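You operate a simulated robot arm through the tools that you are given. There is no shell and no other tool. Be economical: measure what you need, move in short steps, check, and stop when the job is done.

You run a simulated two-armed robot. Do the job below in one go: nothing can be reset, and whatever is moved stays where it is left.

## Task
Put the grey gloves from the bottom shelf of the blue rack on the sample plate. Turn the orange tester knob to +1. Put the small eye bolt labelled "65" from the top of the grey bench on the orange tally board. Take the green suction cup and put it on the finish card. Take the orange cloth on the top of the grey bench and put it away on the lower side shelf of the console. Open the blue drawer, put the white pad in the inside of the blue drawer, then shut the drawer. Any order will do. Set down upright: white pad.

It is judged by the outcome, as a careful person would: the job done as asked, and still so three seconds after it is handed in. It fails if anything else is knocked over, pushed out of place, dropped, spilled or broken. Flat cloth is picked up by pressing the open fingertips on it (5 to 10 N) and closing them slowly along it; thin cloth reads only 2 to 8 mm in the jaws.

## Robot
Two 7-joint arms with two-finger parallel grippers on one trunk, on a base that drives. Base frame: it is fixed to the floor where the robot stands at the start and does not move with it; the origin is under the middle of the robot, x ahead of it, y to its left, z up. Readings come in m, rad, newtons and seconds.
The left shoulder is at the start at [0.135, 0.174, 1.023], the right one opposite. With the tool pointing down near the work surface each hand reaches from about 0.1 to 0.6 m from the robot's upright axis, wherever it stands, measured 20 degrees to its own side. Places, roughly: blue drawer [-1.7, -5.2, 0.7]; finish card [-1.75, 3.5, 0.75]; green suction cup (4x4x4 cm) [-2, 3.4, 0.8]; grey gloves (17x6x3 cm) [0.5, 0.2, 0.4]; inside of the blue drawer [-1.6, -5.2, 0.7]; lower side shelf of the console (17x53 cm) [-3.8, -5.12, 0.42]; orange cloth (7x5x4 cm) [-2.4, 1.4, 0.9]; orange tally board (6x9x2 cm) [-2.8, 1.3, 0.9]; orange tester knob [-1.6, -1.4, 0.9]; sample plate (36x24x1 cm) [-2.6, 0.9, 0.9]; small eye bolt [-2.5, 1.25, 1]; white pad (5x5x5 cm) [-1.7, -1.6, 0.9]. Payload 3.6 kg a hand.
The TCP of each hand is the grasp point between the finger pads, 0.03 m short of the fingertips. In the tool frame z runs along the fingers and y along their closing line. Largest opening 0.11 m; finger width 0.02, thickness 0.01; the body of the gripper, 0.048 by 0.112 m, starts 0.055 m behind the TCP.
Orientation is that of the tool frame in the base frame, as a unit quaternion [x, y, z, w]. With the fingers straight down and closing along the base's y, the tool's x points along the base's -x, its y along +y and its z along -z.

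## Interface
- The arms move only by the tool move_arm. It takes "left_rows", "right_rows" or both (then of equal length, played together; a hand with none holds still); each is a list that holds one entry, the list of rows, each a list of 7 numbers: the shift along the tool's x, y, z in units of 500 mm (1.0 is 500 mm), then the turn, a rotation vector about the tool's x, y, z in units of 120 degrees (1.0 is 120 degrees), then the gripper command, from -1 (shut) to 1 (fully open), values between in proportion. In form: [[[dx, dy, dz, wx, wy, wz, claw], ...]]. A call has 1 to 20 rows; each row is the pose to reach, as a shift and turn from the pose commanded when the call began, along the tool's axes at that moment. A call with a number of a shift or a turn outside -1 to 1 is refused whole. Each row takes 0.2 s and may step no farther than 0.05 m and 0.15 rad from the row before; otherwise, or with a gripper value out of range, the whole call is refused. A pose out of reach is approached as far as the arm can. The call stops where the force on the tool passes 40 N (or 10 N more than at its start, if that is more) or the arm is blocked; 0.2 s more then pass. The fingers move at their own pace (about 0.153 m/s each) and stop on an object; they squeeze with about 24 N. The grip force told is the motor's: it shows also when the fingers shut on nothing. Time passes only in rows, and 0.2 s behind the last, so rows that repeat a pose let the fingers close. The reply holds the time, the measured pose of the TCP, the force on the tool along the base axes, the opening and the grip force, in the units named above and with some noise, with the torque about the TCP (base axes, N m) and any sound that the robot's microphone picked up, and new pictures: "views" is both (left out), scene, wrist or none (wrist: the cameras of the hands that moved).
- Cameras (640 x 400 px; columns grow to the right, rows downward): "scene" is now at [0.2107, 0.0275, 1.1508]; the picture's right is [0.45, -0.89, -0.00], its down [-0.83, -0.42, -0.36] and it looks along [0.32, 0.16, -0.93] (base axes); focal length 275 px, centre (320, 200). "left" rides on the left gripper at [0.072, -0.017, -0.103] in its tool frame; the picture's right is [0.23, 0.97, 0.00], its down [-0.76, 0.18, -0.62] and it looks along [-0.61, 0.14, 0.78] (tool axes); focal length 222 px, centre (320, 200). "right" rides on the right gripper at [0.072, 0.017, -0.103] in its tool frame; the picture's right is [-0.23, 0.97, 0.00], its down [-0.76, -0.18, -0.62] and it looks along [-0.61, -0.14, 0.78] (tool axes); focal length 222 px, centre (320, 200). There is no depth. A picture from a camera that has moved, and an enlarged one, comes with that camera's place and axes in the base frame and with its lens.
- raise_lower(by): slides the trunk up (or, below 0, down) by that many m; the arms and the scene camera ride with it, the base frame stays. It gives what a move gives, with no picture.
- drive_base(legs): drives the robot by 1 to 6 legs, each [ahead, left, turn to the left] in m, m and rad, along the robot's own axes; the way and the turn of a leg run together, so that a leg with both is an arc; at most 1.5 m and 3.142 rad a leg. The arms and the cameras ride along, it lands a little off, and it stops where it bumps. It gives what a move gives, and a new picture of the scene camera.
- pan_tilt(pan, tilt): turns the head with the scene camera to pan (to the left, within 1.501 rad either way) and tilt (down, from -0.506 to 1.204), counted from straight ahead of the robot. It gives what a move gives, and a new picture of the scene camera.
- zoom(camera, box): a new picture of the part [left, top, right, bottom] of that camera's present view, enlarged. It takes no simulated time.
- job_done(): hands the job in; it is judged then, once.

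Work in short steps. Places have to be worked out from the pictures, the camera data and where the tool is seen: move nearer, look again, correct. Check each grasp and each placing, and mend what went wrong. You have 196 turns and 260 pictures in all, those below and enlarged ones among them. Open the grippers and draw the arms clear of the work before you hand the job in, unless the task says otherwise.

The tools are called after "Call:" as name(argument=value, ...) on one line, values as JSON. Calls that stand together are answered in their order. move_arm: Moves the arms, as the interface text tells. Its arguments: {"type":"object","properties":{"left_rows":{"type":"array"},"right_rows":{"type":"array"},"views":{"type":"string","enum":["both","scene","wrist","none"]}},"required":[]} The other tools are called the same way: raise_lower (by) slides the trunk up or down; drive_base (legs) drives the base; pan_tilt (pan, tilt) turns the head that bears the scene camera; zoom (camera, box) takes an enlarged picture of a part of a camera's view; job_done () hands the job in.

At the start:

```text
t: 0.0
left_eef_pos: [0.2937, 0.289, 0.6419]
left_tool_rot: [0.0, 1.0, 0.0, 0.0]
left_wrist_force: [-0.2, 0.5, 0.7]
left_ft_torque: [0.01, 0.0, 0.0]
left_opening: 0.1101
left_grasp_force: 0.0
right_eef_pos: [0.285, 0.0023, 0.6358]
right_tool_rot: [0.0, 1.0, 0.0, 0.0]
right_wrist_force: [-0.5, -0.3, -0.1]
right_ft_torque: [-0.02, 0.04, 0.03]
right_opening: 0.11
right_grasp_force: 0.0
trunk travel left (down, up): [-0.143, 0.621]
robot x, y, heading: [-0.0025, 0.0003, 0.0]
head pan, tilt: [0.471, 1.201]
```

scene: 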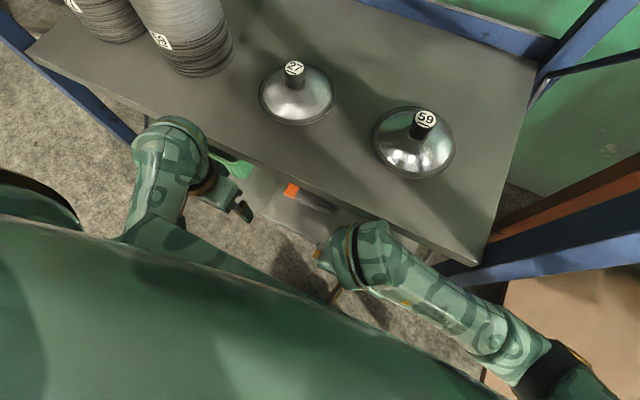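
right: 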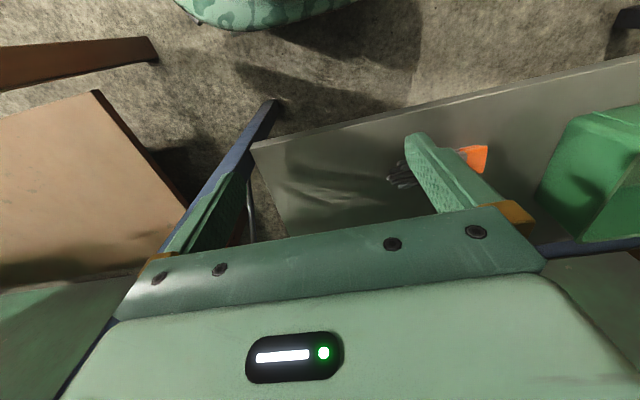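
left: 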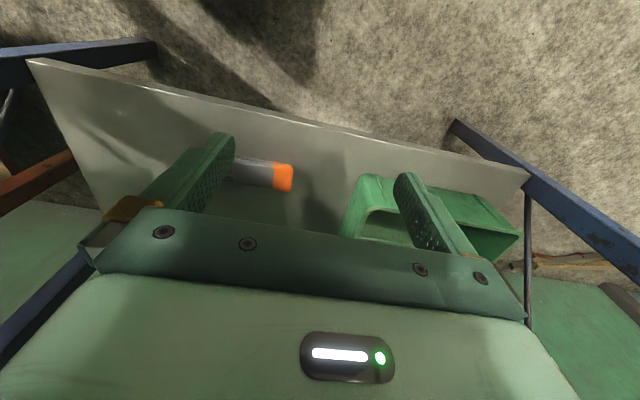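

The gloves (grey, orange cuff) lie on the low shelf, partly under the upper one. I back off a little to see the rack's shelf heights.

Call:
drive_base(legs=[[-0.5, 0, 0]])

Call:
pan_tilt(pan=0.2, tilt=0.75)

```text
t: 2.9
left_eef_pos: [-0.2043, 0.2893, 0.6404]
left_tool_rot: [0.0, 1.0, 0.0, 0.0]
left_wrist_force: [-1.4, 0.0, 0.3]
left_ft_torque: [0.04, -0.01, 0.0]
left_opening: 0.1099
left_grasp_force: 0.1
right_eef_pos: [-0.212, 0.0034, 0.6363]
right_tool_rot: [0.002, 1.0, 0.0, 0.0]
right_wrist_force: [0.3, -0.3, 0.1]
right_ft_torque: [0.01, -0.01, -0.02]
right_opening: 0.1097
right_grasp_force: 0.2
trunk travel left (down, up): [-0.143, 0.621]
robot x, y, heading: [-0.4991, 0.0007, -0.0]
head pan, tilt: [0.471, 1.201]
camera scene: at [-0.287, 0.0275, 1.1508], right [0.45, -0.89, 0.0], down [-0.83, -0.42, -0.36], along [0.32, 0.16, -0.93], focal length 275 px, centre (320, 200)
```

scene: 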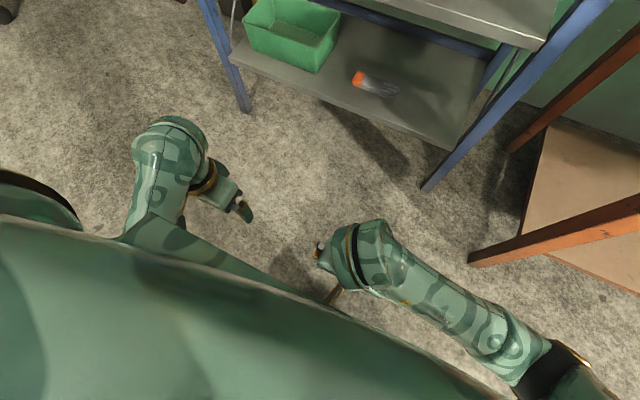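

```text
t: 3.8
left_eef_pos: [-0.204, 0.2887, 0.6412]
left_tool_rot: [0.0, 1.0, 0.0, 0.0]
left_wrist_force: [0.3, 0.9, -0.6]
left_ft_torque: [0.0, 0.03, 0.03]
left_opening: 0.1099
left_grasp_force: 0.1
right_eef_pos: [-0.2121, 0.0025, 0.6357]
right_tool_rot: [0.001, 1.0, 0.001, 0.0]
right_wrist_force: [-0.4, 0.0, 0.2]
right_ft_torque: [0.0, -0.01, 0.01]
right_opening: 0.1101
right_grasp_force: 0.0
trunk travel left (down, up): [-0.143, 0.621]
robot x, y, heading: [-0.4953, -0.0022, -0.001]
head pan, tilt: [0.201, 0.75]
camera scene: at [-0.2554, 0.0187, 1.1824], right [0.2, -0.98, 0.0], down [-0.67, -0.14, -0.73], along [0.72, 0.15, -0.68], focal length 275 px, centre (320, 200)
```

scene: 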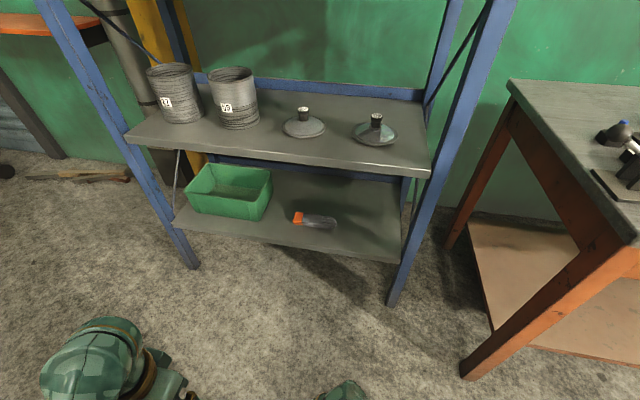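

Upper shelf front edge is about x 0.35, z 0.75; the gloves lie along y at x≈0.455, y 0.10–0.255, z≈0.40. I plan to hook them from behind with a tilted left hand, draw them to the shelf's edge and then grip. First: lower the trunk and drive back in.

Call:
raise_lower(by=-0.12)

Call:
drive_base(legs=[[0.49, -0.08, 0]])

```text
t: 5.3
left_eef_pos: [-0.2131, 0.2887, 0.5049]
left_tool_rot: [0.001, 0.998, 0.001, -0.066]
left_wrist_force: [0.3, 0.8, 0.8]
left_ft_torque: [0.01, 0.01, -0.02]
left_opening: 0.1099
left_grasp_force: 0.1
right_eef_pos: [-0.1998, -0.0005, 0.5088]
right_tool_rot: [0.018, 1.0, -0.012, 0.005]
right_wrist_force: [0.3, 0.0, 0.4]
right_ft_torque: [0.04, 0.03, 0.0]
right_opening: 0.1099
right_grasp_force: 0.0
trunk travel left (down, up): [-0.023, 0.741]
robot x, y, heading: [-0.4968, -0.0025, 0.004]
head pan, tilt: [0.201, 0.75]
```

```text
t: 8.2
left_eef_pos: [0.2739, 0.2097, 0.5036]
left_tool_rot: [-0.001, 0.998, 0.001, -0.068]
left_wrist_force: [0.6, -0.3, 0.1]
left_ft_torque: [-0.01, -0.01, 0.01]
left_opening: 0.1099
left_grasp_force: 0.0
right_eef_pos: [0.2874, -0.0811, 0.509]
right_tool_rot: [0.015, 1.0, -0.014, 0.004]
right_wrist_force: [-0.4, -0.1, -0.3]
right_ft_torque: [0.02, 0.02, -0.02]
right_opening: 0.1103
right_grasp_force: 0.0
trunk travel left (down, up): [-0.023, 0.741]
robot x, y, heading: [-0.014, -0.0812, 0.004]
head pan, tilt: [0.201, 0.75]
camera scene: at [0.3069, -0.0601, 1.0532], right [0.2, -0.98, 0.0], down [-0.67, -0.14, -0.73], along [0.72, 0.15, -0.68], focal length 275 px, centre (320, 200)
```

scene: 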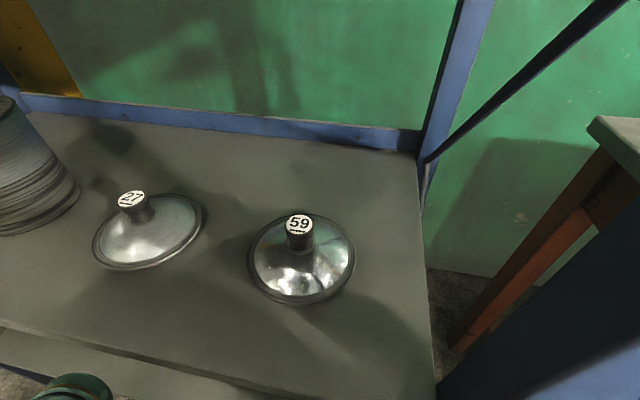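

Arms settled in front of the shelf with the left tool tilted ~8° backward. I tilt it forward to about 35° in place.

Call:
move_arm(left_rows=[[[0, 0, 0, 0, -0.06, 0, 1], [0, 0, 0, 0, -0.12, 0, 1], [0, 0, 0, 0, -0.18, 0, 1], [0, 0, 0, 0, -0.24, 0, 1], [0, 0, 0, 0, -0.3, 0, 1], [0, 0, 0, 0, -0.355, 0, 1]]], views="wrist")

```text
t: 9.6
left_eef_pos: [0.2728, 0.21, 0.5043]
left_tool_rot: [-0.001, 0.954, 0.001, 0.301]
left_wrist_force: [0.3, 0.1, 0.6]
left_ft_torque: [0.0, -0.02, 0.0]
left_opening: 0.1097
left_grasp_force: 0.0
left hand out of reach, approached as far as the arm can: row 1, 2, 3, 4, 5
right_eef_pos: [0.2873, -0.081, 0.5081]
right_tool_rot: [0.016, 1.0, -0.014, 0.005]
right_wrist_force: [0.8, -0.5, 0.4]
right_ft_torque: [0.02, -0.03, -0.04]
right_opening: 0.1098
right_grasp_force: 0.0
trunk travel left (down, up): [-0.023, 0.741]
robot x, y, heading: [-0.0114, -0.078, 0.003]
head pan, tilt: [0.201, 0.75]
camera left: at [0.1542, 0.1937, 0.5459], right [-0.19, 0.97, -0.13], down [0.27, 0.18, 0.95], along [0.95, 0.14, -0.29], focal length 222 px, centre (320, 200)
```

left: 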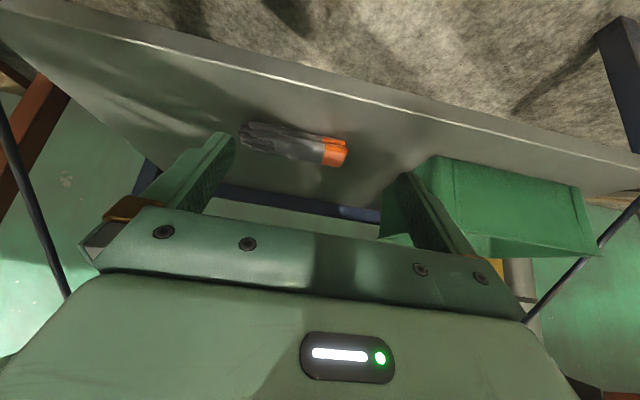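

Triangulating the two views gives a lower shelf at z≈0.335, gloves centred about (0.50, 0.19, 0.35). I draw the right hand back and drive a bit closer.

Call:
move_arm(right_rows=[[[0.08, 0, 0, 0, 0, 0, 1], [0.16, 0, 0, 0, 0, 0, 1], [0.22, 0, 0, 0, 0, 0, 1]]], views="none")

Call:
drive_base(legs=[[0.06, 0, 0]])

Call:
move_arm(left_rows=[[[-0.05, -0.01, 0.05, 0, 0, 0, 1], [-0.1, -0.02, 0.1, 0, 0, 0, 1], [-0.15, -0.03, 0.15, 0, 0, 0, 1], [-0.18, -0.04, 0.2, 0, 0, 0, 1]]], views="wrist")

```text
t: 10.2
left_eef_pos: [0.2736, 0.2104, 0.5031]
left_tool_rot: [-0.001, 0.954, 0.001, 0.3]
left_wrist_force: [0.9, -0.4, 0.3]
left_ft_torque: [-0.04, -0.01, 0.0]
left_opening: 0.11
left_grasp_force: 0.1
right_eef_pos: [0.295, -0.0837, 0.51]
right_tool_rot: [0.133, 0.99, -0.015, 0.033]
right_wrist_force: [-0.3, -0.3, 0.6]
right_ft_torque: [0.01, 0.02, 0.0]
right_opening: 0.1099
right_grasp_force: 0.0
trunk travel left (down, up): [-0.023, 0.741]
robot x, y, heading: [-0.0068, -0.0767, -0.001]
head pan, tilt: [0.201, 0.75]
stopped in row 2 (right hand): the arm was blocked; the commanded pose is now the measured one
```

```text
t: 11.2
left_eef_pos: [0.3069, 0.2067, 0.507]
left_tool_rot: [0.005, 0.952, -0.002, 0.306]
left_wrist_force: [0.3, 0.6, 0.8]
left_ft_torque: [-0.01, 0.0, 0.03]
left_opening: 0.11
left_grasp_force: 0.0
right_eef_pos: [0.3159, -0.0879, 0.5082]
right_tool_rot: [0.141, 0.99, -0.023, 0.024]
right_wrist_force: [0.6, -0.7, -0.6]
right_ft_torque: [-0.01, -0.01, 0.02]
right_opening: 0.1097
right_grasp_force: 0.1
trunk travel left (down, up): [-0.023, 0.741]
robot x, y, heading: [0.0214, -0.0766, -0.012]
head pan, tilt: [0.201, 0.75]
stopped in leg 1: the robot was blocked; the commanded pose is now the measured one
camera scene: at [0.332, -0.0624, 1.0564], right [0.19, -0.98, 0.0], down [-0.66, -0.13, -0.74], along [0.72, 0.14, -0.68], focal length 275 px, centre (320, 200)
```

scene: 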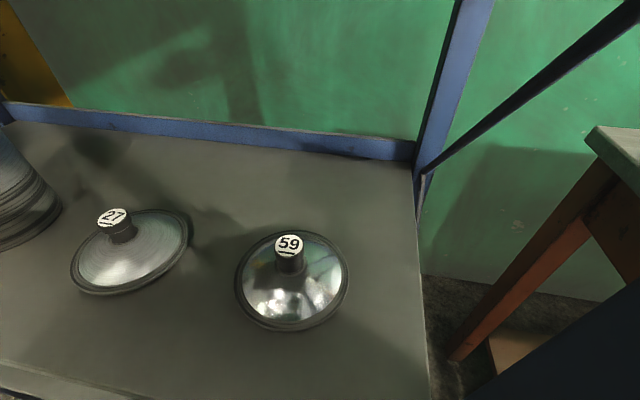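

```text
t: 12.2
left_eef_pos: [0.4387, 0.1862, 0.4775]
left_tool_rot: [0.004, 0.953, -0.002, 0.304]
left_wrist_force: [-0.4, 1.2, 1.2]
left_ft_torque: [-0.01, 0.04, -0.02]
left_opening: 0.1102
left_grasp_force: 0.0
right_eef_pos: [0.3162, -0.0891, 0.5071]
right_tool_rot: [0.139, 0.99, -0.023, 0.024]
right_wrist_force: [-0.2, 0.4, 0.1]
right_ft_torque: [0.01, -0.02, -0.02]
right_opening: 0.1098
right_grasp_force: 0.1
trunk travel left (down, up): [-0.023, 0.741]
robot x, y, heading: [0.0229, -0.0813, -0.005]
head pan, tilt: [0.201, 0.75]
camera left: at [0.3197, 0.1714, 0.5184], right [-0.18, 0.98, -0.13], down [0.26, 0.18, 0.95], along [0.95, 0.13, -0.28], focal length 222 px, centre (320, 200)
```

left: 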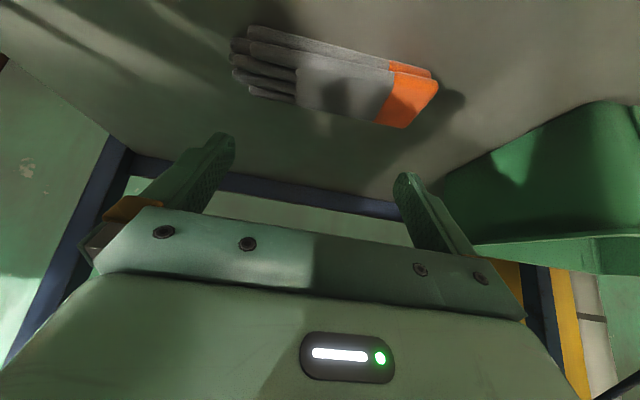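

Clear view now: gloves span x≈0.46–0.54, y≈0.10–0.28. I move over them and then down behind them (stops on force).

Call:
move_arm(left_rows=[[[-0.044, 0, 0.07, 0, 0, 0, 1], [-0.088, 0, 0.14, 0, 0, 0, 1], [-0.132, 0, 0.209, 0, 0, 0, 1], [-0.132, 0, 0.209, 0, 0, 0, 1], [-0.11, 0, 0.24, 0, 0, 0, 1], [-0.09, 0, 0.27, 0, 0, 0, 1], [-0.075, 0, 0.292, 0, 0, 0, 1]]], views="wrist")

```text
t: 13.8
left_eef_pos: [0.5525, 0.1871, 0.3801]
left_tool_rot: [0.004, 0.952, -0.001, 0.306]
left_wrist_force: [0.6, -0.1, 0.0]
left_ft_torque: [0.01, 0.01, -0.03]
left_opening: 0.11
left_grasp_force: 0.0
right_eef_pos: [0.315, -0.0886, 0.5069]
right_tool_rot: [0.139, 0.99, -0.024, 0.024]
right_wrist_force: [0.3, 0.9, 0.3]
right_ft_torque: [0.0, 0.03, 0.01]
right_opening: 0.1097
right_grasp_force: 0.0
trunk travel left (down, up): [-0.023, 0.741]
robot x, y, heading: [0.024, -0.0801, -0.005]
head pan, tilt: [0.201, 0.75]
camera left: at [0.434, 0.1703, 0.422], right [-0.18, 0.98, -0.13], down [0.26, 0.18, 0.95], along [0.95, 0.13, -0.28], focal length 222 px, centre (320, 200)
```

left: 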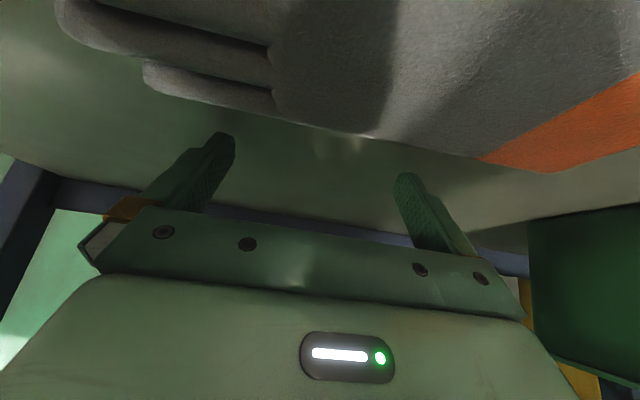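

Tips are behind the gloves, ~2 cm above the shelf. I lower slightly and draw back 11 cm.

Call:
move_arm(left_rows=[[[0.014, 0, 0.02, 0, 0, 0, 1], [0.047, 0, -0.003, 0, 0, 0, 1], [0.08, 0, -0.026, 0, 0, 0, 1], [0.112, 0, -0.049, 0, 0, 0, 1], [0.145, 0, -0.072, 0, 0, 0, 1], [0.178, 0, -0.095, 0, 0, 0, 1], [0.194, 0, -0.106, 0, 0, 0, 1]]], views="wrist")

```text
t: 14.1
left_eef_pos: [0.5538, 0.1861, 0.3801]
left_tool_rot: [0.004, 0.951, -0.002, 0.309]
left_wrist_force: [-13.9, 1.9, 22.4]
left_ft_torque: [0.25, 0.22, -0.07]
left_opening: 0.1096
left_grasp_force: 0.0
right_eef_pos: [0.3156, -0.0897, 0.5059]
right_tool_rot: [0.138, 0.99, -0.023, 0.023]
right_wrist_force: [-0.9, 0.0, 0.0]
right_ft_torque: [0.0, -0.02, -0.05]
right_opening: 0.1101
right_grasp_force: 0.1
trunk travel left (down, up): [-0.023, 0.741]
robot x, y, heading: [0.0212, -0.0801, -0.006]
head pan, tilt: [0.201, 0.75]
stopped in row 1 (left hand): the force on the tool passed its limit at 90 N (the readings are from after the stop); the commanded pose is now the measured one
camera left: at [0.4343, 0.1703, 0.4202], right [-0.18, 0.98, -0.13], down [0.25, 0.18, 0.95], along [0.95, 0.13, -0.28], focal length 222 px, centre (320, 200)
```

left: 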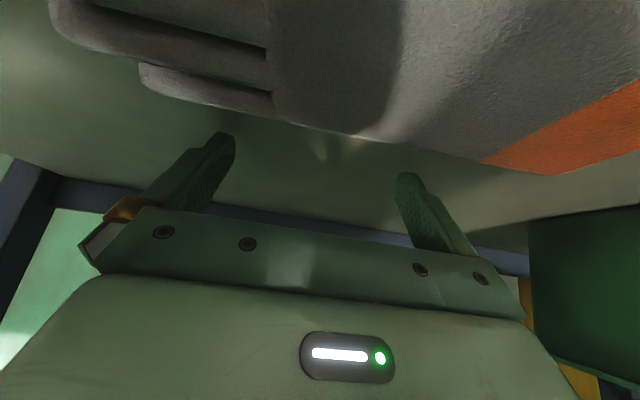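

The tips touch the shelf (z≈0.35). I lift 4 mm and draw back.

Call:
move_arm(left_rows=[[[-0.005, 0, -0.007, 0, 0, 0, 1], [0.028, 0, -0.03, 0, 0, 0, 1], [0.061, 0, -0.053, 0, 0, 0, 1], [0.094, 0, -0.076, 0, 0, 0, 1], [0.126, 0, -0.099, 0, 0, 0, 1], [0.159, 0, -0.122, 0, 0, 0, 1], [0.172, 0, -0.131, 0, 0, 0, 1]]], views="wrist")

```text
t: 15.7
left_eef_pos: [0.4453, 0.1867, 0.3826]
left_tool_rot: [0.003, 0.951, -0.001, 0.309]
left_wrist_force: [2.9, -0.6, 3.5]
left_ft_torque: [-0.01, 0.03, 0.0]
left_opening: 0.1101
left_grasp_force: 0.1
right_eef_pos: [0.3157, -0.089, 0.5059]
right_tool_rot: [0.138, 0.99, -0.025, 0.021]
right_wrist_force: [0.5, 0.3, -0.4]
right_ft_torque: [0.02, -0.04, -0.03]
right_opening: 0.1103
right_grasp_force: 0.1
trunk travel left (down, up): [-0.023, 0.741]
robot x, y, heading: [0.0274, -0.0766, -0.011]
head pan, tilt: [0.201, 0.75]
camera left: at [0.326, 0.1709, 0.4218], right [-0.18, 0.98, -0.13], down [0.25, 0.18, 0.95], along [0.95, 0.13, -0.28], focal length 222 px, centre (320, 200)
```

left: 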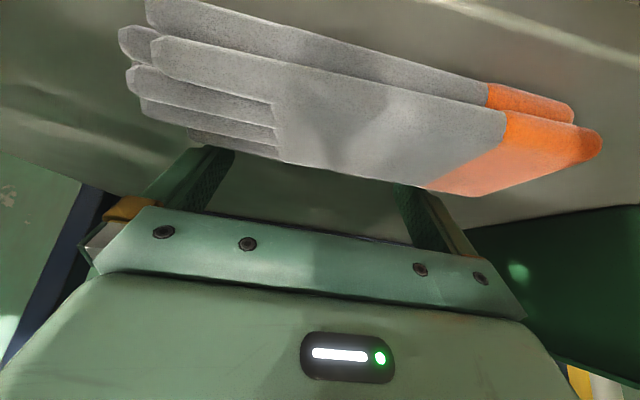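

The gloves followed; their near edge is about at the shelf's front edge. I draw 2.5 cm further for an overhang, then back the tips off and up.

Call:
move_arm(left_rows=[[[0.021, 0, -0.0145, 0, 0, 0, 1], [0.041, 0, -0.029, 0, 0, 0, 1], [0.041, 0, -0.029, 0, 0, 0, 1], [0.016, 0, -0.012, 0, 0, 0, 1], [-0.04, 0, -0.09, 0, 0, 0, 1], [-0.09, 0, -0.16, 0, 0, 0, 1]]], views="wrist")

```text
t: 17.1
left_eef_pos: [0.4347, 0.1861, 0.4722]
left_tool_rot: [0.003, 0.951, -0.001, 0.309]
left_wrist_force: [0.2, 0.7, -0.4]
left_ft_torque: [0.01, -0.02, -0.02]
left_opening: 0.1101
left_grasp_force: 0.0
right_eef_pos: [0.314, -0.0894, 0.5059]
right_tool_rot: [0.137, 0.99, -0.025, 0.021]
right_wrist_force: [0.7, -0.2, -0.4]
right_ft_torque: [0.01, 0.0, 0.0]
right_opening: 0.11
right_grasp_force: 0.0
trunk travel left (down, up): [-0.023, 0.741]
robot x, y, heading: [0.0275, -0.0795, -0.01]
head pan, tilt: [0.201, 0.75]
camera left: at [0.315, 0.171, 0.513], right [-0.18, 0.97, -0.13], down [0.25, 0.18, 0.95], along [0.95, 0.13, -0.28], focal length 222 px, centre (320, 200)
```

left: 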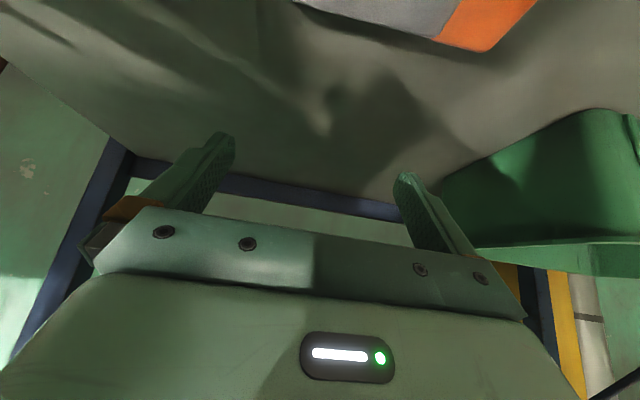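

Released. I withdraw the hand to see the gloves' new position.

Call:
move_arm(left_rows=[[[0.06, 0, -0.07, 0, 0, 0, 1], [0.13, 0, -0.12, 0, 0, 0, 1], [0.2, 0, -0.17, 0, 0, 0, 1], [0.25, 0, -0.22, 0, 0, 0, 1], [0.29, 0, -0.25, 0, 0, 0, 1]]], views="wrist")

```text
t: 18.3
left_eef_pos: [0.244, 0.188, 0.4888]
left_tool_rot: [0.003, 0.951, 0.0, 0.309]
left_wrist_force: [-0.2, 0.3, 0.4]
left_ft_torque: [0.01, 0.02, 0.01]
left_opening: 0.1101
left_grasp_force: 0.0
right_eef_pos: [0.3143, -0.0887, 0.5068]
right_tool_rot: [0.137, 0.99, -0.025, 0.02]
right_wrist_force: [0.1, -0.9, -0.7]
right_ft_torque: [-0.02, -0.02, -0.01]
right_opening: 0.1099
right_grasp_force: 0.0
trunk travel left (down, up): [-0.023, 0.741]
robot x, y, heading: [0.0222, -0.081, -0.014]
head pan, tilt: [0.201, 0.75]
camera left: at [0.1248, 0.1729, 0.5288], right [-0.18, 0.98, -0.13], down [0.25, 0.18, 0.95], along [0.95, 0.13, -0.28], focal length 222 px, centre (320, 200)
```

left: 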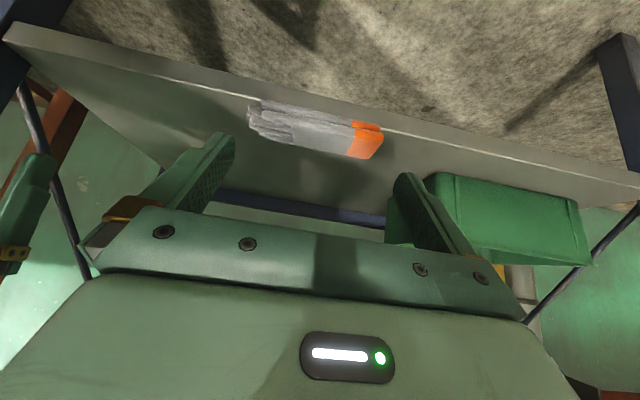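

Gloves sit flush at the shelf edge (x≈0.36–0.43, y 0.10–0.285). I turn the left hand 90° so it closes across their width.

Call:
move_arm(left_rows=[[[0, 0, -0.02, 0, 0, 0.068, 1], [0, 0, -0.04, 0, 0, 0.136, 1], [0, 0, -0.06, 0, 0, 0.205, 1], [0, 0, -0.06, 0, 0, 0.273, 1], [0, 0, -0.06, 0, 0, 0.341, 1], [0, 0, -0.06, 0, 0, 0.409, 1], [0, 0, -0.06, 0, 0, 0.477, 1], [0, 0, -0.06, 0, 0, 0.545, 1], [0, 0, -0.06, 0, 0, 0.614, 1], [0, 0, -0.06, 0, 0, 0.682, 1], [0, 0, -0.06, 0, 0, 0.75, 1]]], views="wrist")

```text
t: 20.7
left_eef_pos: [0.226, 0.187, 0.5134]
left_tool_rot: [0.676, 0.669, 0.217, 0.219]
left_wrist_force: [0.7, 0.8, -0.7]
left_ft_torque: [-0.01, 0.02, 0.0]
left_opening: 0.1101
left_grasp_force: 0.1
right_eef_pos: [0.3146, -0.0907, 0.5055]
right_tool_rot: [0.137, 0.99, -0.025, 0.02]
right_wrist_force: [0.1, -0.4, 0.5]
right_ft_torque: [0.0, 0.03, -0.04]
right_opening: 0.11
right_grasp_force: 0.0
trunk travel left (down, up): [-0.023, 0.741]
robot x, y, heading: [0.0234, -0.0819, -0.009]
head pan, tilt: [0.201, 0.75]
camera left: at [0.1533, 0.2617, 0.5861], right [0.79, 0.22, 0.57], down [-0.23, -0.76, 0.61], along [0.57, -0.61, -0.55], focal length 222 px, centre (320, 200)
```

left: 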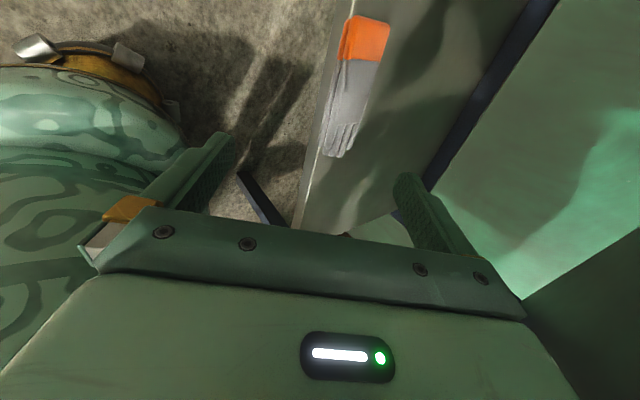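

The gloves hang flush with the edge. I ease the tilt to 25° and move above them.

Call:
move_arm(left_rows=[[[0.001, 0.034, 0.061, 0.046, 0, 0, 1], [0.002, 0.068, 0.122, 0.092, 0, 0, 1], [0.003, 0.103, 0.183, 0.092, 0, 0, 1], [0.004, 0.137, 0.244, 0.092, 0, 0, 1], [0.006, 0.171, 0.305, 0.092, 0, 0, 1]]], views="wrist")

```text
t: 21.9
left_eef_pos: [0.3854, 0.1892, 0.4398]
left_tool_rot: [0.693, 0.688, 0.151, 0.153]
left_wrist_force: [0.2, 1.0, 0.2]
left_ft_torque: [-0.01, 0.02, 0.03]
left_opening: 0.1102
left_grasp_force: 0.1
right_eef_pos: [0.3148, -0.0894, 0.5058]
right_tool_rot: [0.137, 0.99, -0.025, 0.02]
right_wrist_force: [-0.6, 0.0, -1.5]
right_ft_torque: [-0.01, 0.03, 0.0]
right_opening: 0.1099
right_grasp_force: 0.0
trunk travel left (down, up): [-0.023, 0.741]
robot x, y, heading: [0.0265, -0.0792, -0.004]
head pan, tilt: [0.201, 0.75]
camera left: at [0.3275, 0.263, 0.5253], right [0.89, 0.22, 0.41], down [-0.11, -0.76, 0.64], along [0.45, -0.61, -0.65], focal length 222 px, centre (320, 200)
```

left: 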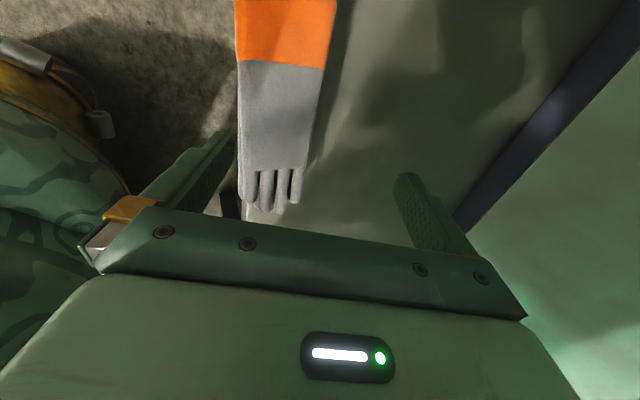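

Gloves at x≈0.358–0.415 lie between the fingers. I lower straight down with the far finger behind them.

Call:
move_arm(left_rows=[[[0, -0.02, 0.044, 0, 0, 0, 1], [0, -0.04, 0.087, 0, 0, 0, 1], [0, -0.052, 0.114, 0, 0, 0, 1], [0, -0.058, 0.127, 0, 0, 0, 1], [0, -0.061, 0.132, 0, 0, 0, 1]]], views="wrist")

```text
t: 23.1
left_eef_pos: [0.3856, 0.1885, 0.366]
left_tool_rot: [0.693, 0.688, 0.152, 0.152]
left_wrist_force: [-0.4, 0.4, -0.1]
left_ft_torque: [0.0, -0.01, 0.03]
left_opening: 0.1098
left_grasp_force: 0.1
right_eef_pos: [0.3149, -0.0892, 0.5057]
right_tool_rot: [0.137, 0.99, -0.025, 0.021]
right_wrist_force: [-0.2, 0.9, 0.2]
right_ft_torque: [-0.02, 0.03, -0.05]
right_opening: 0.1103
right_grasp_force: 0.0
trunk travel left (down, up): [-0.023, 0.741]
robot x, y, heading: [0.0267, -0.0792, -0.007]
head pan, tilt: [0.201, 0.75]
camera left: at [0.3276, 0.2634, 0.4524], right [0.89, 0.22, 0.41], down [-0.11, -0.76, 0.64], along [0.45, -0.61, -0.65], focal length 222 px, centre (320, 200)
```

left: 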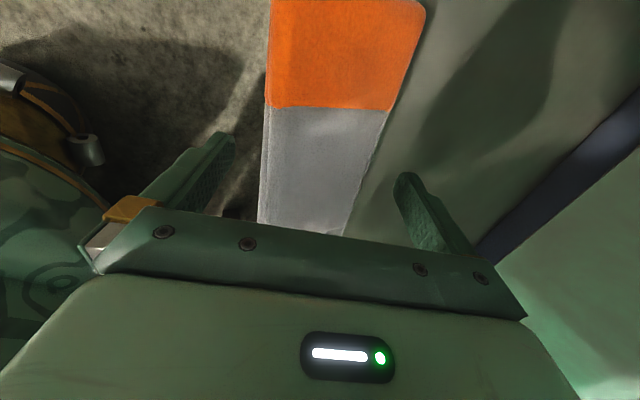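

Both fingers straddle the gloves. I drop 5 mm, draw back 2.5 cm, then close.

Call:
move_arm(left_rows=[[[0, -0.005, 0.01, 0, 0, 0, 1], [0, -0.03, -0.002, 0, 0, 0, 1], [0, -0.05, -0.011, 0, 0, 0, 1], [0, -0.05, -0.011, 0, 0, 0, -1], [0, -0.05, -0.011, 0, 0, 0, -1], [0, -0.05, -0.011, 0, 0, 0, -1]]], views="wrist")

```text
t: 24.5
left_eef_pos: [0.3638, 0.1905, 0.3632]
left_tool_rot: [0.692, 0.688, 0.155, 0.156]
left_wrist_force: [18.9, 1.9, 30.0]
left_ft_torque: [0.04, -1.59, 0.0]
left_opening: 0.0628
left_grasp_force: 24.0
right_eef_pos: [0.3145, -0.0899, 0.5064]
right_tool_rot: [0.137, 0.99, -0.024, 0.02]
right_wrist_force: [0.7, -0.2, 0.0]
right_ft_torque: [0.01, 0.01, 0.02]
right_opening: 0.1101
right_grasp_force: 0.0
trunk travel left (down, up): [-0.023, 0.741]
robot x, y, heading: [0.0248, -0.0769, -0.005]
head pan, tilt: [0.201, 0.75]
camera left: at [0.3051, 0.2637, 0.4488], right [0.88, 0.22, 0.42], down [-0.11, -0.76, 0.64], along [0.46, -0.61, -0.65], focal length 222 px, centre (320, 200)
```

left: 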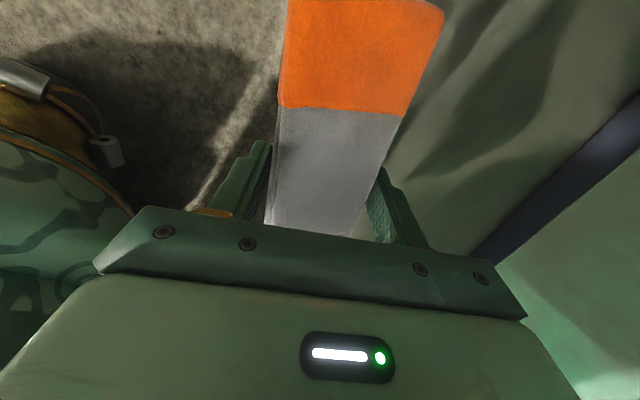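

Gripped at 63 mm. I lift a little and check.

Call:
move_arm(left_rows=[[[0, 0.005, -0.02, 0, 0, 0, -1], [0, 0.01, -0.05, 0, 0, 0, -1], [0, 0.01, -0.07, 0, 0, 0, -1]]], views="wrist")

```text
t: 25.3
left_eef_pos: [0.35, 0.1892, 0.3944]
left_tool_rot: [0.693, 0.689, 0.15, 0.151]
left_wrist_force: [-0.5, -1.0, -0.9]
left_ft_torque: [-0.01, -0.03, -0.02]
left_opening: 0.0623
left_grasp_force: 23.6
right_eef_pos: [0.3147, -0.0896, 0.5057]
right_tool_rot: [0.137, 0.99, -0.025, 0.02]
right_wrist_force: [0.3, -1.1, 0.0]
right_ft_torque: [0.04, 0.03, -0.01]
right_opening: 0.1101
right_grasp_force: 0.1
trunk travel left (down, up): [-0.023, 0.741]
robot x, y, heading: [0.0244, -0.0805, -0.009]
head pan, tilt: [0.201, 0.75]
camera left: at [0.2919, 0.2634, 0.4807], right [0.89, 0.22, 0.41], down [-0.1, -0.76, 0.64], along [0.45, -0.61, -0.65], focal length 222 px, centre (320, 200)
```

left: 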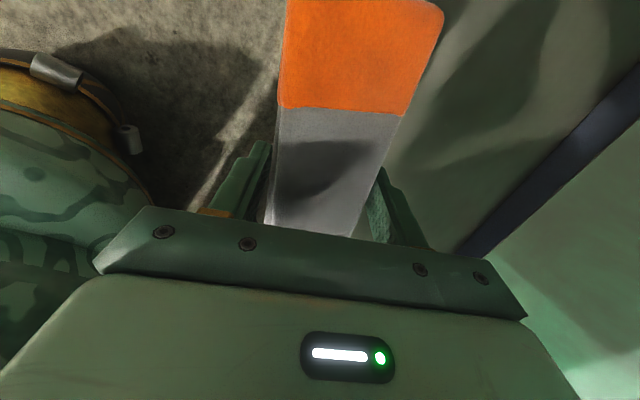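

Held securely. I drive back out of the rack and raise the trunk, then look toward the bench.

Call:
drive_base(legs=[[-0.6, 0, 0]])

Call:
raise_lower(by=0.45)

Call:
pan_tilt(pan=0, tilt=0.5)

Call:
drive_base(legs=[[0, 0, 2.75]])

```text
t: 28.8
left_eef_pos: [-0.2532, 0.1933, 0.3909]
left_tool_rot: [0.693, 0.69, 0.148, 0.149]
left_wrist_force: [0.3, -0.1, -0.9]
left_ft_torque: [0.0, 0.01, -0.03]
left_opening: 0.0621
left_grasp_force: 23.6
right_eef_pos: [-0.2873, -0.0841, 0.5041]
right_tool_rot: [0.136, 0.99, -0.026, 0.018]
right_wrist_force: [-0.6, -0.3, 0.3]
right_ft_torque: [0.01, -0.01, 0.02]
right_opening: 0.1101
right_grasp_force: 0.0
trunk travel left (down, up): [-0.023, 0.741]
robot x, y, heading: [-0.5832, -0.0773, -0.01]
head pan, tilt: [0.201, 0.75]
camera scene: at [-0.2635, -0.0588, 1.0531], right [0.19, -0.98, 0.0], down [-0.67, -0.13, -0.73], along [0.72, 0.14, -0.68], focal length 275 px, centre (320, 200)
```

scene: 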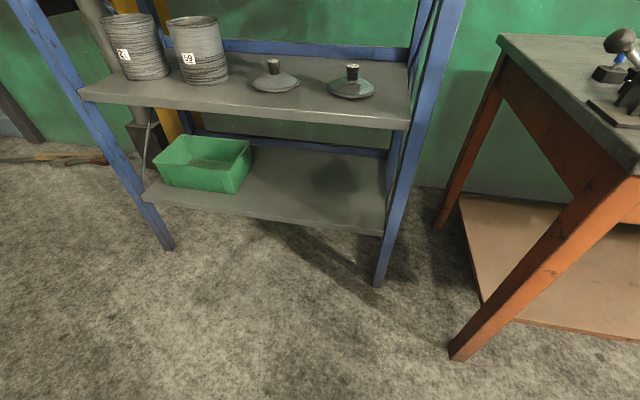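

```text
refused: 0.45 is not a number from -0.4 to 0.4
```

```text
t: 29.5
left_eef_pos: [-0.252, 0.1945, 0.3916]
left_tool_rot: [0.693, 0.69, 0.148, 0.15]
left_wrist_force: [0.3, -0.1, -1.8]
left_ft_torque: [0.0, -0.01, 0.02]
left_opening: 0.0622
left_grasp_force: 23.8
right_eef_pos: [-0.2861, -0.0854, 0.5035]
right_tool_rot: [0.135, 0.99, -0.027, 0.018]
right_wrist_force: [-0.2, -0.6, -0.4]
right_ft_torque: [0.0, -0.02, -0.03]
right_opening: 0.1099
right_grasp_force: 0.1
trunk travel left (down, up): [-0.023, 0.741]
robot x, y, heading: [-0.5776, -0.0762, -0.006]
head pan, tilt: [0.0, 0.499]
camera scene: at [-0.2538, -0.0754, 1.075], right [0.0, -1.0, 0.0], down [-0.48, 0.0, -0.88], along [0.88, 0.0, -0.48], focal length 275 px, centre (320, 200)
```

scene: 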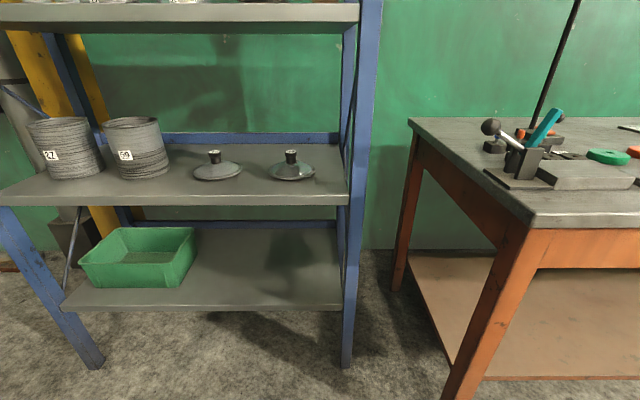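

```text
t: 36.3
left_eef_pos: [-0.9921, -0.1865, 0.3914]
left_tool_rot: [-0.528, 0.823, 0.178, -0.113]
left_wrist_force: [0.6, 0.0, -0.7]
left_ft_torque: [-0.02, 0.03, -0.01]
left_opening: 0.062
left_grasp_force: 23.9
right_eef_pos: [-0.8464, 0.0546, 0.5029]
right_tool_rot: [0.939, -0.342, -0.011, -0.029]
right_wrist_force: [0.1, -0.3, -0.2]
right_ft_torque: [0.01, -0.01, 0.02]
right_opening: 0.1097
right_grasp_force: 0.1
trunk travel left (down, up): [-0.023, 0.741]
robot x, y, heading: [-0.5823, -0.0733, 2.715]
head pan, tilt: [0.0, 0.499]
camera scene: at [-0.8763, 0.0614, 1.0751], right [0.42, 0.91, 0.0], down [0.44, -0.2, -0.88], along [-0.8, 0.37, -0.48], focal length 275 px, centre (320, 200)
```

scene: 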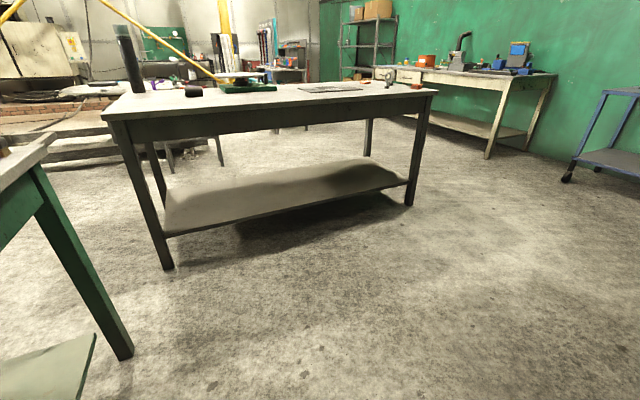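

The grey bench is straight ahead. I raise the trunk for a look at its top.

Call:
raise_lower(by=0.4)

Call:
drive_base(legs=[[0.9, 0, 0]])

```text
t: 40.1
left_eef_pos: [-0.9919, -0.1878, 0.7919]
left_tool_rot: [-0.528, 0.823, 0.177, -0.113]
left_wrist_force: [0.4, 0.3, -1.9]
left_ft_torque: [0.0, -0.01, 0.01]
left_opening: 0.0619
left_grasp_force: 23.9
right_eef_pos: [-0.8458, 0.0536, 0.9038]
right_tool_rot: [0.939, -0.342, -0.012, -0.029]
right_wrist_force: [-0.8, 0.0, 0.6]
right_ft_torque: [-0.01, 0.01, -0.03]
right_opening: 0.11
right_grasp_force: 0.1
trunk travel left (down, up): [-0.423, 0.341]
robot x, y, heading: [-0.5821, -0.0762, 2.71]
head pan, tilt: [0.0, 0.499]
```

```text
t: 44.9
left_eef_pos: [-1.8093, 0.1856, 0.7916]
left_tool_rot: [-0.528, 0.823, 0.177, -0.113]
left_wrist_force: [-0.3, 0.4, -1.3]
left_ft_torque: [-0.01, 0.0, 0.0]
left_opening: 0.0623
left_grasp_force: 24.3
right_eef_pos: [-1.663, 0.4268, 0.9041]
right_tool_rot: [0.939, -0.341, -0.012, -0.03]
right_wrist_force: [-1.1, -0.3, 0.6]
right_ft_torque: [-0.02, 0.01, 0.0]
right_opening: 0.1103
right_grasp_force: 0.1
trunk travel left (down, up): [-0.423, 0.341]
robot x, y, heading: [-1.3967, 0.2989, 2.716]
head pan, tilt: [0.0, 0.499]
camera scene: at [-1.5149, 0.3531, 1.4924], right [0.42, 0.91, 0.0], down [0.44, -0.2, -0.88], along [-0.8, 0.36, -0.48], focal length 275 px, centre (320, 200)
```

scene: 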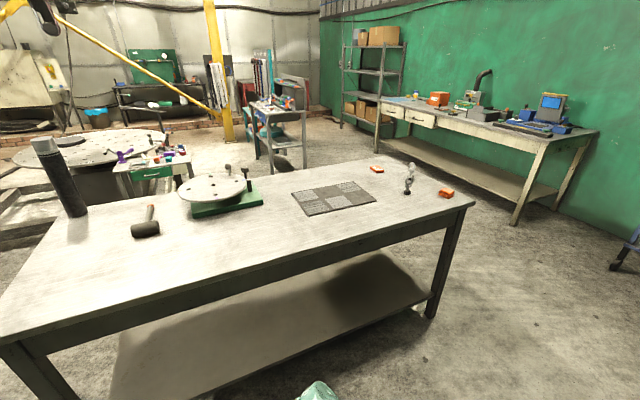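

I see the sample plate, tally board, eye bolt and orange cloth on the bench; its front edge is at x≈-2.25, top z≈0.85. I raise the trunk, square up facing the bench and move opposite the items.

Call:
raise_lower(by=0.2)

Call:
drive_base(legs=[[0, 0, 0.425], [0, -0.8, 0], [0.3, 0, 0]])

```text
t: 47.0
left_eef_pos: [-1.8089, 0.1857, 0.9923]
left_tool_rot: [-0.528, 0.823, 0.178, -0.114]
left_wrist_force: [0.0, -0.2, -1.0]
left_ft_torque: [-0.01, 0.0, 0.02]
left_opening: 0.062
left_grasp_force: 24.0
right_eef_pos: [-1.6636, 0.426, 1.1024]
right_tool_rot: [0.939, -0.342, -0.011, -0.029]
right_wrist_force: [0.3, -0.4, -0.3]
right_ft_torque: [-0.02, 0.0, 0.01]
right_opening: 0.11
right_grasp_force: 0.1
trunk travel left (down, up): [-0.623, 0.141]
robot x, y, heading: [-1.3986, 0.2968, 2.71]
head pan, tilt: [0.0, 0.499]
```

```text
t: 54.2
left_eef_pos: [-2.0261, 0.829, 0.9914]
left_tool_rot: [-0.69, 0.692, 0.15, -0.148]
left_wrist_force: [0.0, 0.6, -1.4]
left_ft_torque: [-0.02, 0.02, 0.01]
left_opening: 0.0619
left_grasp_force: 24.0
right_eef_pos: [-1.992, 1.1093, 1.1031]
right_tool_rot: [0.99, -0.136, -0.018, -0.026]
right_wrist_force: [-0.8, 0.0, 0.2]
right_ft_torque: [0.02, -0.04, 0.0]
right_opening: 0.1104
right_grasp_force: 0.1
trunk travel left (down, up): [-0.623, 0.141]
robot x, y, heading: [-1.6963, 1.0973, 3.138]
head pan, tilt: [0.0, 0.499]
camera scene: at [-1.7999, 1.1023, 1.6934], right [0.0, 1.0, 0.0], down [0.48, 0.0, -0.88], along [-0.88, 0.0, -0.48], focal length 275 px, centre (320, 200)
```

scene: 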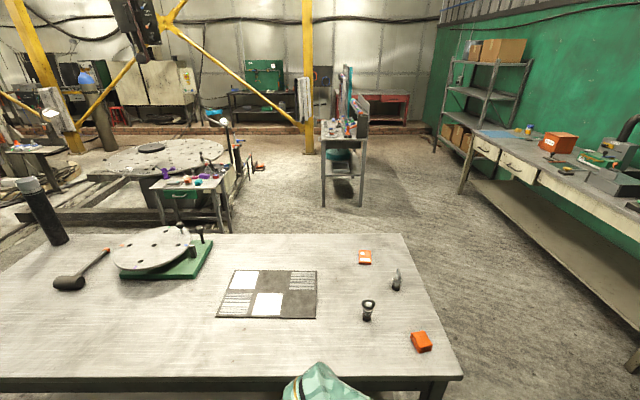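

Plate spans x -2.70…-2.455, y 0.737…1.09. There are two bolts; I zoom to read labels.

Call:
zoom(camera="scene", box=[340, 240, 440, 360])

Call:
drive_base(legs=[[0.2, 0, 0]])

```text
3.33 times, centred on (390, 300) of scene
camera zoom: at [-1.7999, 1.1023, 1.6934], right [0.0, 1.0, 0.0], down [0.48, 0.0, -0.88], along [-0.88, 0.0, -0.48], focal length 917 px, centre (87, -133)
```

zoom: 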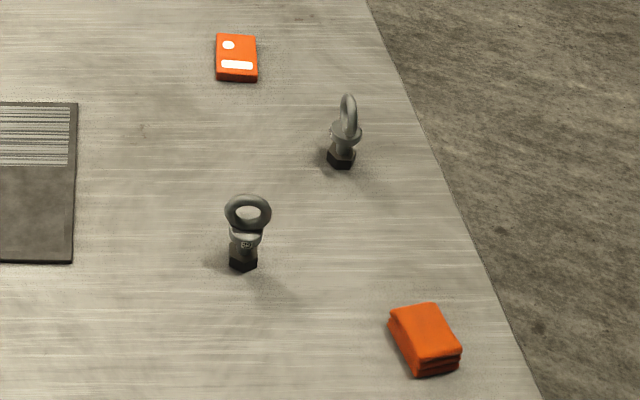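

```text
t: 55.8
left_eef_pos: [-2.2241, 0.829, 0.9909]
left_tool_rot: [-0.691, 0.692, 0.15, -0.149]
left_wrist_force: [-0.8, 0.7, -1.3]
left_ft_torque: [-0.01, 0.0, 0.01]
left_opening: 0.0618
left_grasp_force: 24.0
right_eef_pos: [-2.1912, 1.1088, 1.1033]
right_tool_rot: [0.99, -0.134, -0.018, -0.026]
right_wrist_force: [0.4, -1.1, -0.5]
right_ft_torque: [-0.02, -0.02, 0.03]
right_opening: 0.1097
right_grasp_force: 0.1
trunk travel left (down, up): [-0.623, 0.141]
robot x, y, heading: [-1.898, 1.1016, 3.139]
head pan, tilt: [0.0, 0.499]
camera scene: at [-1.9998, 1.1025, 1.6934], right [0.0, 1.0, 0.0], down [0.48, 0.0, -0.88], along [-0.88, 0.0, -0.48], focal length 275 px, centre (320, 200)
```

scene: 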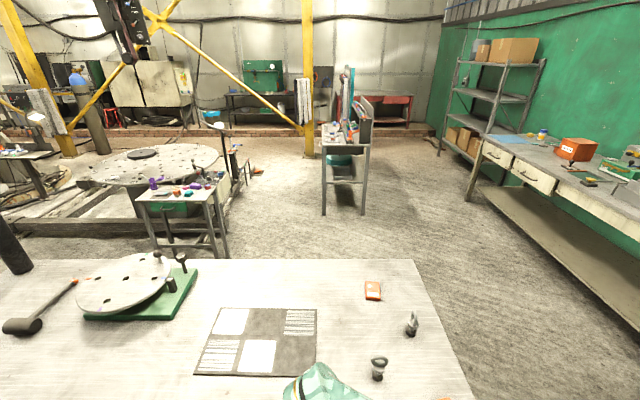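

I drive 5 cm nearer and reach the left hand out over the plate, a bit higher.

Call:
drive_base(legs=[[0.06, 0, 0]])

Call:
move_arm(left_rows=[[[-0.02, 0.075, 0.01, 0, 0, 0, -1], [-0.04, 0.15, 0.02, 0, 0, 0, -1], [-0.06, 0.225, 0.03, 0, 0, 0, -1], [-0.08, 0.3, 0.04, 0, 0, 0, -1], [-0.1, 0.375, 0.05, 0, 0, 0, -1], [-0.12, 0.45, 0.06, 0, 0, 0, -1], [-0.14, 0.52, 0.07, 0, 0, 0, -1], [-0.16, 0.57, 0.08, 0, 0, 0, -1]]], views="wrist")

```text
t: 56.8
left_eef_pos: [-2.2833, 0.8294, 0.992]
left_tool_rot: [-0.691, 0.691, 0.149, -0.149]
left_wrist_force: [-0.7, 0.3, -1.1]
left_ft_torque: [-0.01, 0.0, 0.04]
left_opening: 0.0617
left_grasp_force: 24.4
right_eef_pos: [-2.2497, 1.1087, 1.1041]
right_tool_rot: [0.99, -0.134, -0.018, -0.025]
right_wrist_force: [0.0, 0.3, 0.6]
right_ft_torque: [-0.02, -0.01, 0.0]
right_opening: 0.1099
right_grasp_force: 0.0
trunk travel left (down, up): [-0.623, 0.141]
robot x, y, heading: [-1.9551, 1.0968, 3.143]
head pan, tilt: [0.0, 0.499]
camera scene: at [-2.0586, 1.1027, 1.6934], right [0.0, 1.0, 0.0], down [0.48, 0.0, -0.88], along [-0.88, 0.0, -0.48], focal length 275 px, centre (320, 200)
```

scene: 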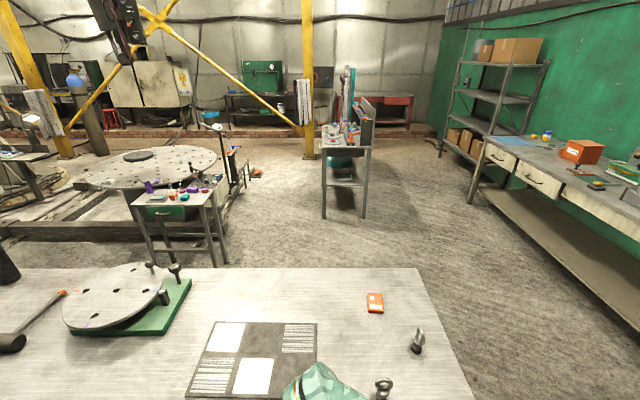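

```text
t: 58.6
left_eef_pos: [-2.5599, 0.9098, 1.0709]
left_tool_rot: [-0.691, 0.692, 0.148, -0.148]
left_wrist_force: [-0.4, 0.9, -1.6]
left_ft_torque: [0.01, -0.03, 0.01]
left_opening: 0.062
left_grasp_force: 23.8
right_eef_pos: [-2.2515, 1.1091, 1.1028]
right_tool_rot: [0.991, -0.133, -0.017, -0.024]
right_wrist_force: [0.4, 0.4, 0.4]
right_ft_torque: [-0.03, 0.0, 0.01]
right_opening: 0.1099
right_grasp_force: 0.1
trunk travel left (down, up): [-0.623, 0.141]
robot x, y, heading: [-1.9565, 1.1023, 3.141]
head pan, tilt: [0.0, 0.499]
camera left: at [-2.5024, 0.8383, 1.1577], right [-0.89, -0.23, 0.4], down [0.09, 0.76, 0.64], along [-0.45, 0.61, -0.66], focal length 222 px, centre (320, 200)
```

left: 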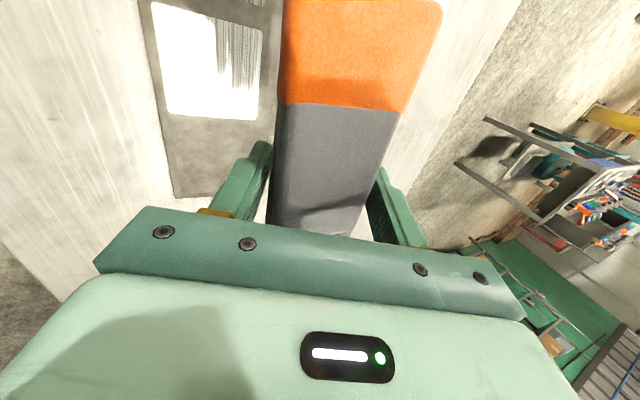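

Reached over the plate. I bring the tool upright (so the tips don't strike first) and lower the trunk 0.13 m.

Call:
move_arm(left_rows=[[[0, 0, 0, 0.069, 0, 0, -1], [0, 0, 0, 0.138, 0, 0, -1], [0, 0, 0, 0.2, 0, 0, -1], [0, 0, 0, 0.2, 0, 0, -1]]], views="none")

Call:
raise_lower(by=-0.13)

Call:
pan_tilt(pan=0.1, tilt=0.85)

```text
t: 59.6
left_eef_pos: [-2.5356, 0.8994, 1.0862]
left_tool_rot: [-0.706, 0.709, 0.002, -0.002]
left_wrist_force: [0.7, 0.3, -1.5]
left_ft_torque: [-0.04, -0.03, 0.02]
left_opening: 0.0622
left_grasp_force: 23.4
left hand out of reach, approached as far as the arm can: row 2, 3, 4
right_eef_pos: [-2.2517, 1.1101, 1.1036]
right_tool_rot: [0.991, -0.133, -0.017, -0.025]
right_wrist_force: [-0.3, -0.3, -0.3]
right_ft_torque: [-0.03, -0.04, 0.02]
right_opening: 0.1102
right_grasp_force: 0.1
trunk travel left (down, up): [-0.623, 0.141]
robot x, y, heading: [-1.9577, 1.099, 3.139]
head pan, tilt: [0.0, 0.499]
```

```text
t: 61.2
left_eef_pos: [-2.5337, 0.8999, 0.9455]
left_tool_rot: [-0.707, 0.708, -0.005, 0.006]
left_wrist_force: [-0.3, 0.2, -0.5]
left_ft_torque: [0.0, 0.01, 0.01]
left_opening: 0.062
left_grasp_force: 24.1
right_eef_pos: [-2.2511, 1.1087, 0.9728]
right_tool_rot: [0.991, -0.133, -0.017, -0.026]
right_wrist_force: [-0.7, 0.1, -0.1]
right_ft_torque: [0.03, -0.02, 0.0]
right_opening: 0.11
right_grasp_force: 0.0
trunk travel left (down, up): [-0.493, 0.271]
robot x, y, heading: [-1.9574, 1.0998, 3.138]
head pan, tilt: [0.0, 0.499]
```

```text
t: 62.0
left_eef_pos: [-2.534, 0.8993, 0.9459]
left_tool_rot: [-0.707, 0.708, -0.004, 0.006]
left_wrist_force: [0.0, -0.9, -0.7]
left_ft_torque: [0.01, 0.0, 0.02]
left_opening: 0.0619
left_grasp_force: 24.0
right_eef_pos: [-2.2512, 1.109, 0.9728]
right_tool_rot: [0.991, -0.134, -0.018, -0.026]
right_wrist_force: [0.1, -0.4, 0.2]
right_ft_torque: [-0.02, 0.01, 0.01]
right_opening: 0.11
right_grasp_force: 0.0
trunk travel left (down, up): [-0.493, 0.271]
robot x, y, heading: [-1.9551, 1.1014, 3.139]
head pan, tilt: [0.099, 0.85]
camera scene: at [-2.0581, 1.095, 1.5329], right [-0.1, 1.0, 0.0], down [0.75, 0.07, -0.66], along [-0.66, -0.06, -0.75], focal length 275 px, centre (320, 200)
```

scene: 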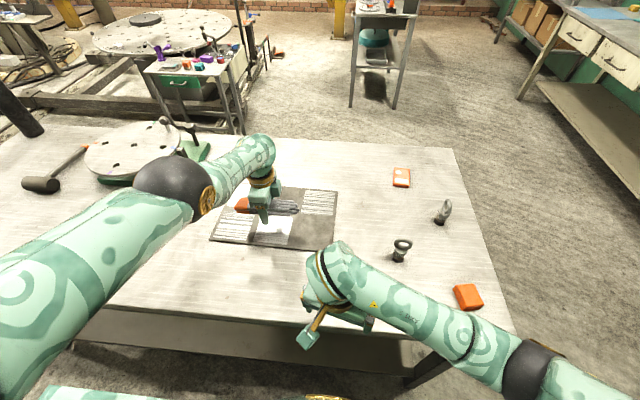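

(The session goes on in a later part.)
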